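You operate a simulated robot arm through the tools that you are given. There is no shell and no other tool. Be economical: measure what you need, move in short steps, check, and stop when the job is done.

Carry out the task below with a simulated robot arm. There is one attempt and no reset: what you move stays moved.

## Task
Fetch the white buckle and set it on the blue board.

The check looks at the end state, three seconds after you hand in, the way a careful person would. Anything else that was tipped, shoved, dropped, spilled or broken makes it a failure.

## Robot
A 7-joint arm with a two-finger parallel gripper, fixed in place. Base frame: the origin is at the foot of the arm, x ahead of it, y to its left, z up; the work surface is at about z = 800. Readings come in mm, degrees, newtons and seconds.
With the tool pointing down near the work surface it reaches from about 240 to 680 mm from the base axis. Its first joint turns from -66.0 to 66.0 degrees. Payload 2.4 kg.
The TCP is the grasp point between the finger pads, 30 mm short of the fingertips. In the tool frame z runs along the fingers and y along their closing line. The gripper opens to 94 mm. The fingers are 28 mm wide and 10 mm thick; the gripper's body (50 by 96 mm) begins 55 mm behind the TCP.
Orientation is that of the tool frame in the base frame, as a unit quaternion [x, y, z, w]. With the fingers straight down and closing along the base's y, the tool's x points along the base's -x, its y along +y and its z along -z.

## Interface
- The arm moves only by the tool servo_tool. Its argument "increments" is a list of rows, each a list of 4 numbers: the shift along the tool's x, y, z in mm, then the turn about the tool's z in rad. In form: [[tx, ty, tz, spin], ...]. A call has 1 to 12 rows; each row shifts and turns the commanded pose from where the row before left it, along the tool's axes as they then stand. "hand" is the finger opening in mm, from 0 to 94, set as the call begins (left out, the last holds). A row lasts 0.2 s, in which the tool goes at most 50 mm and 8.6 degrees; a call with a longer step from one row to the next is refused whole, and so is a gripper value outside its range. Where a pose cannot be reached the arm comes as near as it can. A force on the tool above 40 N (or 10 N above the force at the start of the call, whichever is more), or a blocked arm, ends the call early, and 0.2 s more pass. Each finger travels about 153 mm/s and halts on what it meets, pressing with about 41 N; the grip force reading is that of the motor and also rises with nothing between the fingers. The clock runs only during rows and for 0.2 s after the last one: add rows that do not move to give the fingers time. The reply holds the time, the measured pose of the TCP, the force on the tool along the base axes, the opening and the grip force, in the units named above and with some noise.
- Cameras (640 x 400 px; columns grow to the right, rows downward): "scene" is fixed at [45.3, 483.3, 1438.7]; the picture's right is [-0.65, -0.76, 0.00], its down [-0.56, 0.48, -0.67] and it looks along [0.51, -0.43, -0.74] (base axes); focal length 337 px, centre (320, 200). "wrist" rides on the gripper at [-37, 0, -58] in the tool frame; the picture's right is [0.00, -1.00, 0.00], its down [0.97, 0.00, -0.24] and it looks along [0.24, 0.00, 0.97] (tool axes); focal length 218 px, centre (320, 200). There is no depth. A picture from a camera that has moved, and an enlarged one, comes with that camera's place and axes in the base frame and with its lens. The place of the scene camera against the robot may be out by one fixed shift of up to 18 mm in any direction.
- camera(camera): a new picture of that camera. No time passes.
- zoom(camera, box): a new picture of the part [left, top, right, bottom] of that camera's present view, enlarged. No time passes.
- hand_in(): hands the job in; it is judged then, once.

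Work in short steps. Places have to be worked out from the pictures, the camera data and where the tool is seen: move nearer, look again, correct. Check each grasp and each placing, and mend what went wrong. You have 90 turns and 36 pictures in all, those below and enlarged ones among them. Open the gripper and draw the arm clear of the work before you hand the job in, unless the task says otherwise; then end with one line.

The tools are called after "Call:" as a command line: name --pt "numbers of a row" for each row, then --argument value for the rest, lists and objects as JSON in quotes. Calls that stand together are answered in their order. servo_tool: Moves the arm, as the interface text tells. Its arguments: {"type":"object","properties":{"increments":{"type":"array","items":{"type":"array","items":{"type":"number"}}},"hand":{"type":"number"}},"required":["increments"]} The other tools are called the same way: camera (camera) takes a picture; zoom (camera, box) takes an enlarged picture of a part of a camera's view; hand_in () hands the job in.

At the start:

```text
time_s: 0.0
tcp_pos: [430.2, 24.3, 1062.4]
ee_rot: [0.001, 1.0, 0.0, 0.0]
ft_force: [-1.2, 1.0, 0.1]
width: 94.5
gripper_force: 0.0
```

scene: 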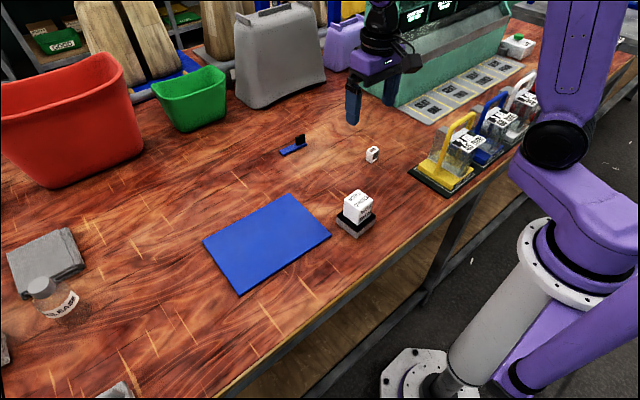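
wrist: 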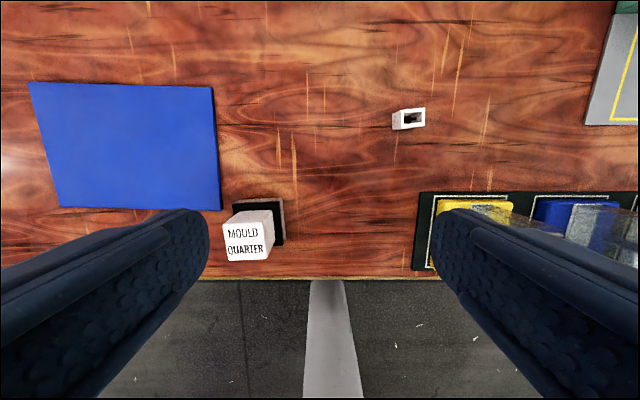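

The small white object at about (408,118) in the wrist view looks like the buckle, at roughly x 503, y -94. I'll enlarge both views to confirm before moving.

Call:
zoom --camera "wrist" --box '[360, 90, 456, 150]'

Call:
zoom --camera "scene" --box '[270, 120, 430, 220]'

```text
6.67 times, centred on (408, 120) of wrist
camera zoom: at [466.9, 25.1, 1120.3], right [0.0, -1.0, 0.0], down [-0.97, 0.0, 0.24], along [-0.24, 0.0, -0.97], focal length 1455 px, centre (-267, 733)
```

zoom: 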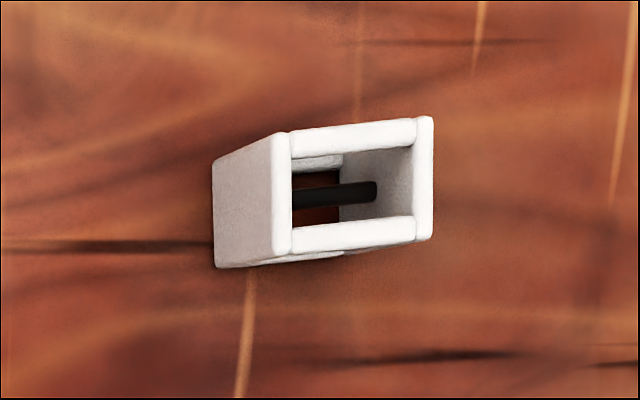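

```text
4.00 times, centred on (350, 170) of scene
camera zoom: at [45.3, 483.3, 1438.7], right [-0.65, -0.76, 0.0], down [-0.56, 0.48, -0.67], along [0.51, -0.43, -0.74], focal length 1346 px, centre (200, 320)
```

zoom: 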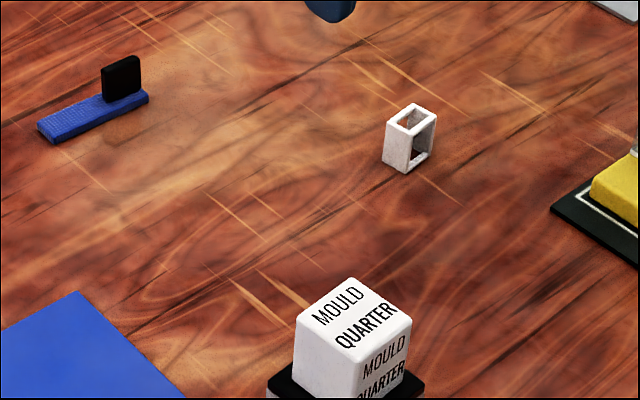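

The buckle is an upright hollow frame of about 26 x 22 x 40 mm. It's centred near (500, -88), its solid walls face ±y, and it has a small yaw. I'll move above it and look again.

Call:
servo_tool --pt "-12 -19 20 0" --pt "-12 -19 20 0" --pt "-12 -19 20 0" --pt "-12 -19 20 0" --pt "-11 -18 20 0" --pt "-11 -18 20 0" --pt "0 0 0 0" --hand 94

Call:
camera --camera "wrist"

```text
time_s: 1.6
tcp_pos: [502.5, -86.5, 944.9]
ee_rot: [0.0, 1.0, 0.0, 0.0]
ft_force: [-0.6, 0.2, -0.1]
width: 93.9
gripper_force: 0.1
```

```text
31 pictures are left
camera wrist: at [540.0, -85.1, 1001.9], right [0.0, -1.0, 0.0], down [-0.97, 0.0, 0.24], along [-0.24, 0.0, -0.97], focal length 218 px, centre (320, 200)
```

wrist: 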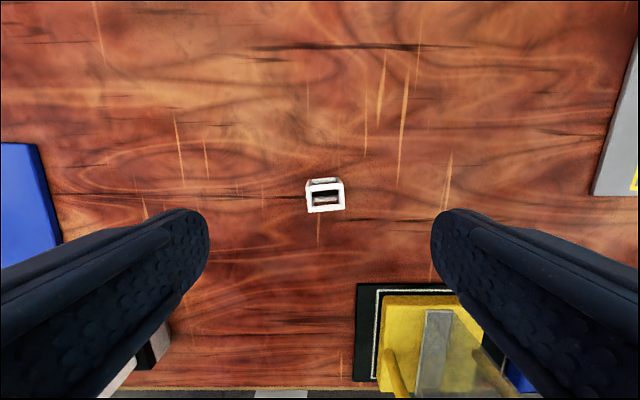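

Call:
zoom --camera "wrist" --box '[276, 165, 372, 225]'

```text
6.67 times, centred on (324, 195) of wrist
camera zoom: at [540.0, -85.1, 1001.9], right [0.0, -1.0, 0.0], down [-0.97, 0.0, 0.24], along [-0.24, 0.0, -0.97], focal length 1455 px, centre (293, 233)
```

zoom: 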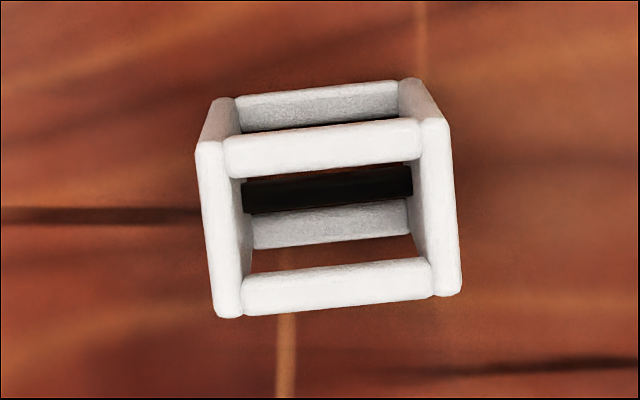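

The zoom puts the buckle's top centre about 1.8 mm toward -x and 4.5 mm toward -y of the tool, with a yaw of about +5.6°. I'll correct for both and go down most of the way.

Call:
servo_tool --pt "1.8 -4.5 0 0" --pt "0 0 0 -0.098" --pt "0 0 15 0" --pt "0 0 15 0" --pt "0 0 15 0" --pt "0 0 15 0" --pt "0 0 10 0" --pt "0 0 0 0"

Call:
camera --camera "wrist"

```text
time_s: 3.4
tcp_pos: [498.2, -92.3, 871.8]
ee_rot: [-0.049, 0.999, 0.0, 0.0]
ft_force: [-0.7, 0.0, -0.5]
width: 94.1
gripper_force: 0.1
```

```text
29 pictures are left
camera wrist: at [534.4, -87.6, 929.4], right [0.1, -1.0, 0.0], down [-0.97, -0.09, 0.24], along [-0.24, -0.02, -0.97], focal length 218 px, centre (320, 200)
```

wrist: 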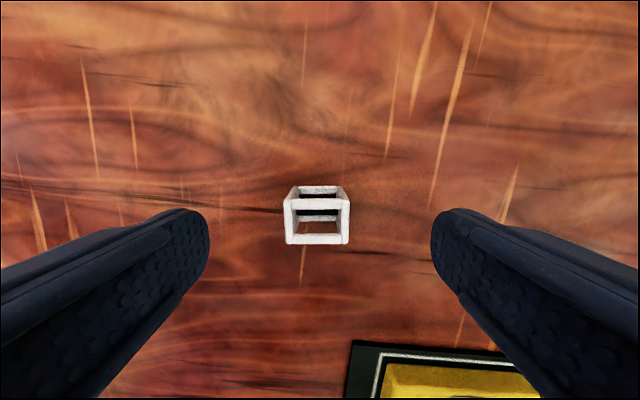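

The alignment is good. The buckle sits about 4.5 mm toward tool -x and 1 mm toward +y, so I'll correct that and lower to about z 836.

Call:
servo_tool --pt "-4.5 1.2 0 0" --pt "0 0 10 0" --pt "0 0 10 0" --pt "0 0 10 0" --pt "0 0 5 0" --pt "0 0 0 0"

Call:
camera --camera "wrist"

```text
time_s: 4.8
tcp_pos: [501.3, -90.0, 836.0]
ee_rot: [-0.049, 0.999, 0.0, 0.0]
ft_force: [-0.8, 0.3, -0.2]
width: 94.1
gripper_force: 0.1
```

```text
28 pictures are left
camera wrist: at [538.2, -86.6, 894.3], right [0.1, -1.0, 0.0], down [-0.97, -0.1, 0.24], along [-0.24, -0.02, -0.97], focal length 218 px, centre (320, 200)
```

wrist: 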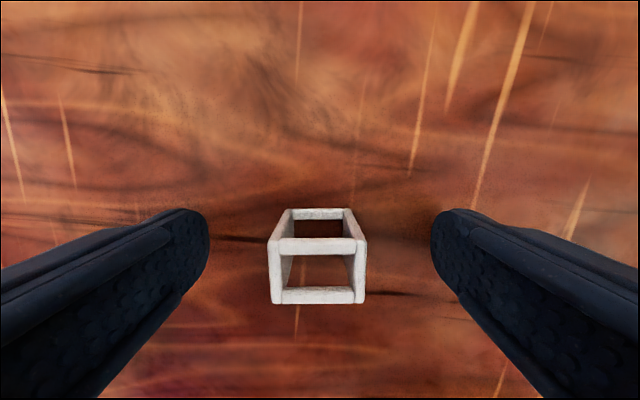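

The buckle is centred between the pads, so I'll close the fingers on its solid walls.

Call:
servo_tool --pt "0 0 0 0" --pt "0 0 0 0" --pt "0 0 0 0" --pt "0 0 0 0" --hand 15

```text
time_s: 5.8
tcp_pos: [500.4, -91.4, 837.1]
ee_rot: [-0.05, 0.999, 0.0, 0.0]
ft_force: [-0.3, -0.8, 0.1]
width: 32.3
gripper_force: 40.3
```

The fingers stopped at 32 mm with 40 N of grip, so the buckle is held. I'll lift it and look.

Call:
servo_tool --pt "0 0 -10 0" --pt "0 0 -20 0" --pt "0 0 -30 0" --pt "0 0 -30 0" --pt "0 0 -30 0" --pt "0 0 0 0"

Call:
camera --camera "wrist"

Call:
camera --camera "scene"

```text
time_s: 7.2
tcp_pos: [500.7, -91.0, 959.0]
ee_rot: [-0.048, 0.999, 0.0, -0.001]
ft_force: [0.0, 0.8, 0.5]
width: 32.0
gripper_force: 41.1
```

```text
27 pictures are left
camera wrist: at [538.6, -86.4, 1016.1], right [0.1, -1.0, 0.0], down [-0.97, -0.1, 0.24], along [-0.24, -0.02, -0.97], focal length 218 px, centre (320, 200)
```

wrist: 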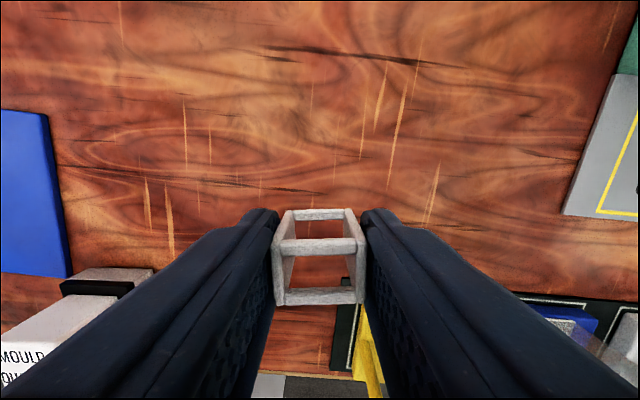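

```text
26 pictures are left
```

scene: 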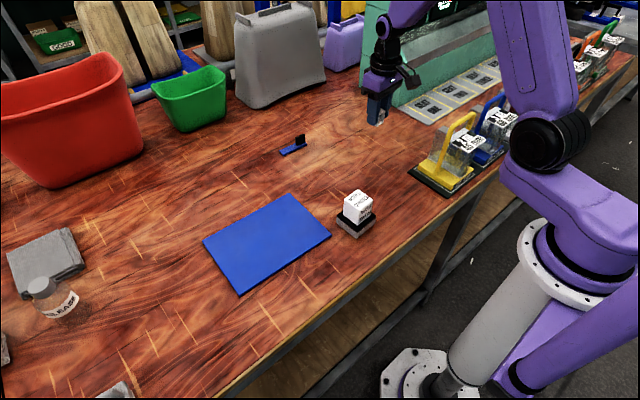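

The buckle is held securely and nothing else has moved. I'll carry it at height to above the board, at about (470, 285).

Call:
servo_tool --pt "-0.5 20 0 0" --pt "-0.5 35 0 0" --pt "-0.5 37 0 0" --pt "-0.5 37 0 0" --pt "-0.5 37 0 0" --pt "-0.5 37 0 0" --pt "-0.5 37 0 0" --pt "-0.5 37 0 0" --pt "-0.5 37 0 0" --pt "-0.5 33 0 0" --pt "-0.5 20 0 0" --pt "-0.5 10 0 0"

Call:
camera --camera "wrist"

Call:
camera --camera "scene"

```text
time_s: 9.8
tcp_pos: [467.6, 284.6, 957.3]
ee_rot: [-0.049, 0.999, -0.001, 0.0]
ft_force: [0.7, 0.1, -0.2]
width: 32.1
gripper_force: 40.6
```

```text
25 pictures are left
camera wrist: at [505.6, 289.1, 1015.1], right [0.1, -1.0, 0.0], down [-0.97, -0.09, 0.24], along [-0.24, -0.02, -0.97], focal length 218 px, centre (320, 200)
```

wrist: 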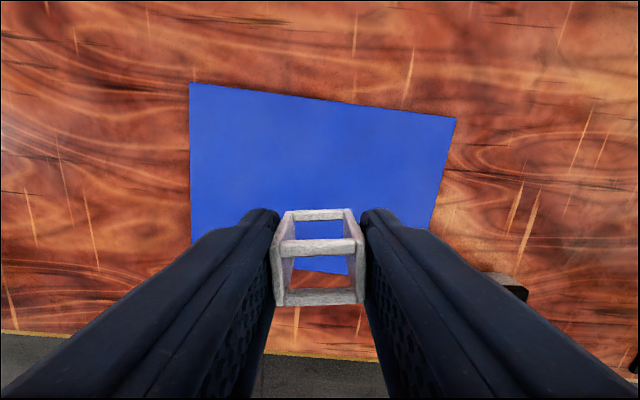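

```text
24 pictures are left
```

scene: 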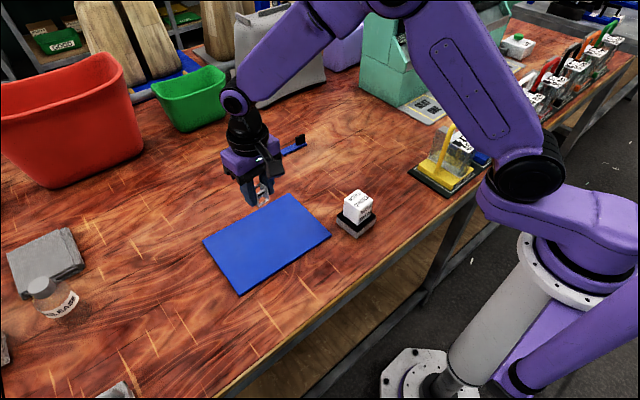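

The board spans about x 373–545 and y 168–409, and the buckle is over its middle. I'll lower most of the way and check.

Call:
servo_tool --pt "0 0 20 0" --pt "0 0 25 0" --pt "0 0 25 0" --pt "0 0 20 0" --pt "0 0 10 0" --pt "0 0 0 0"

Call:
zoom --camera "scene" --box '[190, 150, 350, 250]'

```text
time_s: 11.2
tcp_pos: [470.9, 285.5, 856.5]
ee_rot: [-0.049, 0.999, 0.0, 0.0]
ft_force: [-0.1, -0.5, -0.7]
width: 31.7
gripper_force: 41.1
```

```text
4.00 times, centred on (270, 200) of scene
camera zoom: at [45.3, 483.3, 1438.7], right [-0.65, -0.76, 0.0], down [-0.56, 0.48, -0.67], along [0.51, -0.43, -0.74], focal length 1346 px, centre (520, 200)
```

zoom: 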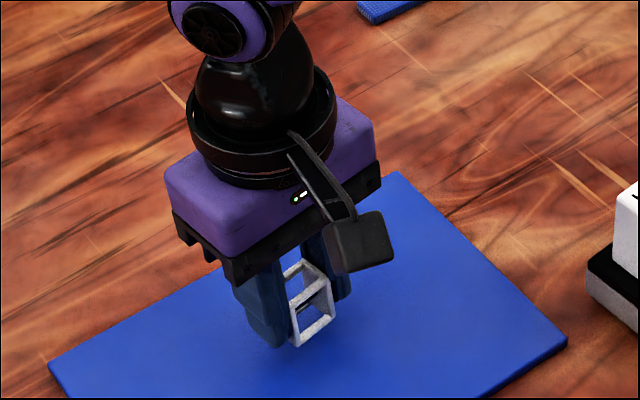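

It's hovering over the board and clear of everything. I'll go down in 2 mm rows and watch the force for contact.

Call:
servo_tool --pt "0 0 2 0" --pt "0 0 2 0" --pt "0 0 2 0" --pt "0 0 2 0" --pt "0 0 0 0"

```text
time_s: 12.4
tcp_pos: [469.6, 286.2, 848.8]
ee_rot: [-0.048, 0.999, 0.0, -0.001]
ft_force: [0.7, 0.2, -0.3]
width: 31.6
gripper_force: 40.9
```

No contact yet, so I'll go on down.

Call:
servo_tool --pt "0 0 1 0" --pt "0 0 1 0" --pt "0 0 1 0" --pt "0 0 0 0"

```text
time_s: 13.4
tcp_pos: [471.5, 285.5, 846.9]
ee_rot: [-0.049, 0.999, 0.0, 0.0]
ft_force: [-0.6, -0.3, 0.1]
width: 31.8
gripper_force: 40.5
```

Call:
servo_tool --pt "0 0 1 0" --pt "0 0 1 0" --pt "0 0 0 0"

Call:
zoom --camera "scene" --box '[230, 195, 310, 245]'

```text
time_s: 14.2
tcp_pos: [472.6, 285.4, 844.3]
ee_rot: [-0.048, 0.999, 0.0, 0.0]
ft_force: [-1.0, 0.8, 4.5]
width: 31.6
gripper_force: 40.8
```

```text
8.00 times, centred on (270, 220) of scene
camera zoom: at [45.2, 483.3, 1438.8], right [-0.65, -0.76, 0.0], down [-0.56, 0.48, -0.67], along [0.51, -0.43, -0.74], focal length 2693 px, centre (720, 40)
```

zoom: 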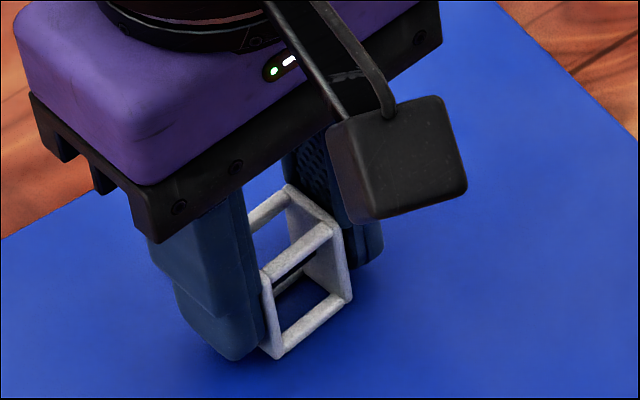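

The tool reads 4.5 N upward, so the buckle is resting on the board. I'll open the fingers while holding still.

Call:
servo_tool --pt "0 0 0 0" --pt "0 0 0 0" --pt "0 0 0 0" --pt "0 0 0 0" --hand 80

Call:
camera --camera "wrist"

```text
time_s: 15.2
tcp_pos: [471.8, 284.3, 844.3]
ee_rot: [-0.049, 0.999, -0.001, 0.0]
ft_force: [0.2, -0.2, 0.0]
width: 80.0
gripper_force: 0.1
```

```text
21 pictures are left
camera wrist: at [508.6, 289.4, 901.9], right [0.1, -1.0, 0.0], down [-0.97, -0.09, 0.24], along [-0.24, -0.02, -0.97], focal length 218 px, centre (320, 200)
```

wrist: 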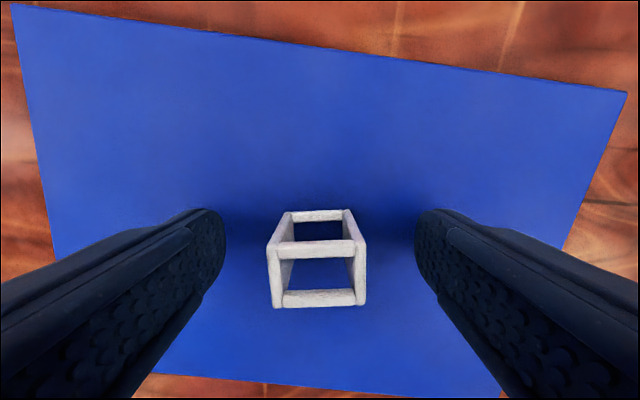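

The buckle is standing free and upright on the board. I'll retreat straight up and do a final check.

Call:
servo_tool --pt "0 0 -10 0" --pt "0 0 -20 0" --pt "0 0 -35 0" --pt "0 0 -40 0" --pt "0 0 -40 0" --pt "0 0 -30 0" --pt "0 0 0 0"

Call:
servo_tool --pt "0 -25 0 0" --pt "0 -35 0 0" --pt "0 -35 0 0" --pt "0 -35 0 0" --pt "0 -35 0 0" --pt "0 -20 0 0" --pt "0 0 0 0"

Call:
camera --camera "scene"

Call:
zoom --camera "scene" --box '[190, 170, 350, 270]'

```text
time_s: 16.8
tcp_pos: [469.9, 284.6, 1021.6]
ee_rot: [-0.049, 0.999, -0.001, 0.0]
ft_force: [0.4, -0.4, -0.4]
width: 80.0
gripper_force: 0.1
```

```text
time_s: 18.4
tcp_pos: [490.0, 99.2, 1019.1]
ee_rot: [-0.048, 0.999, 0.0, 0.001]
ft_force: [0.2, -0.4, -0.5]
width: 80.1
gripper_force: 0.2
```

```text
20 pictures are left
```

scene: 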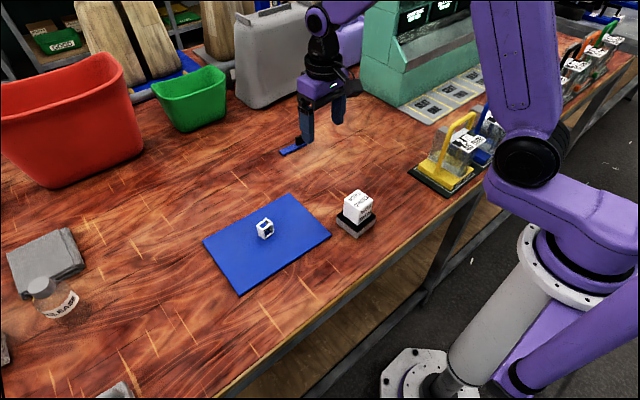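

```text
4.00 times, centred on (270, 220) of scene
camera zoom: at [45.3, 483.3, 1438.7], right [-0.65, -0.76, 0.0], down [-0.56, 0.48, -0.67], along [0.51, -0.43, -0.74], focal length 1346 px, centre (520, 120)
```

zoom: 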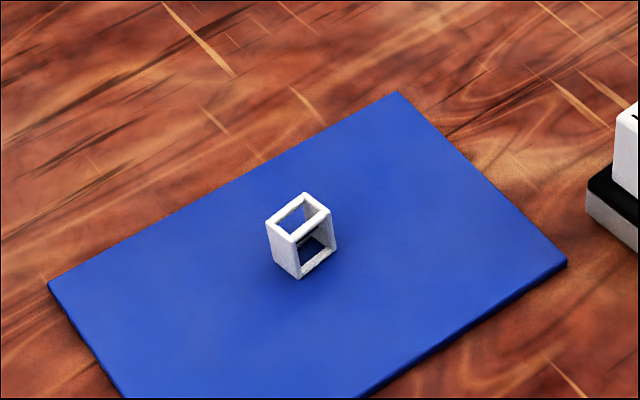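

The buckle stands upright on the blue board, nothing else has been disturbed, and the arm is clear. I'm handing in.

Call:
hand_in

```text
The job is handed in.
```

The white buckle is standing upright near the middle of the blue board, the gripper is open and clear of it, and the last pictures show nothing else disturbed.
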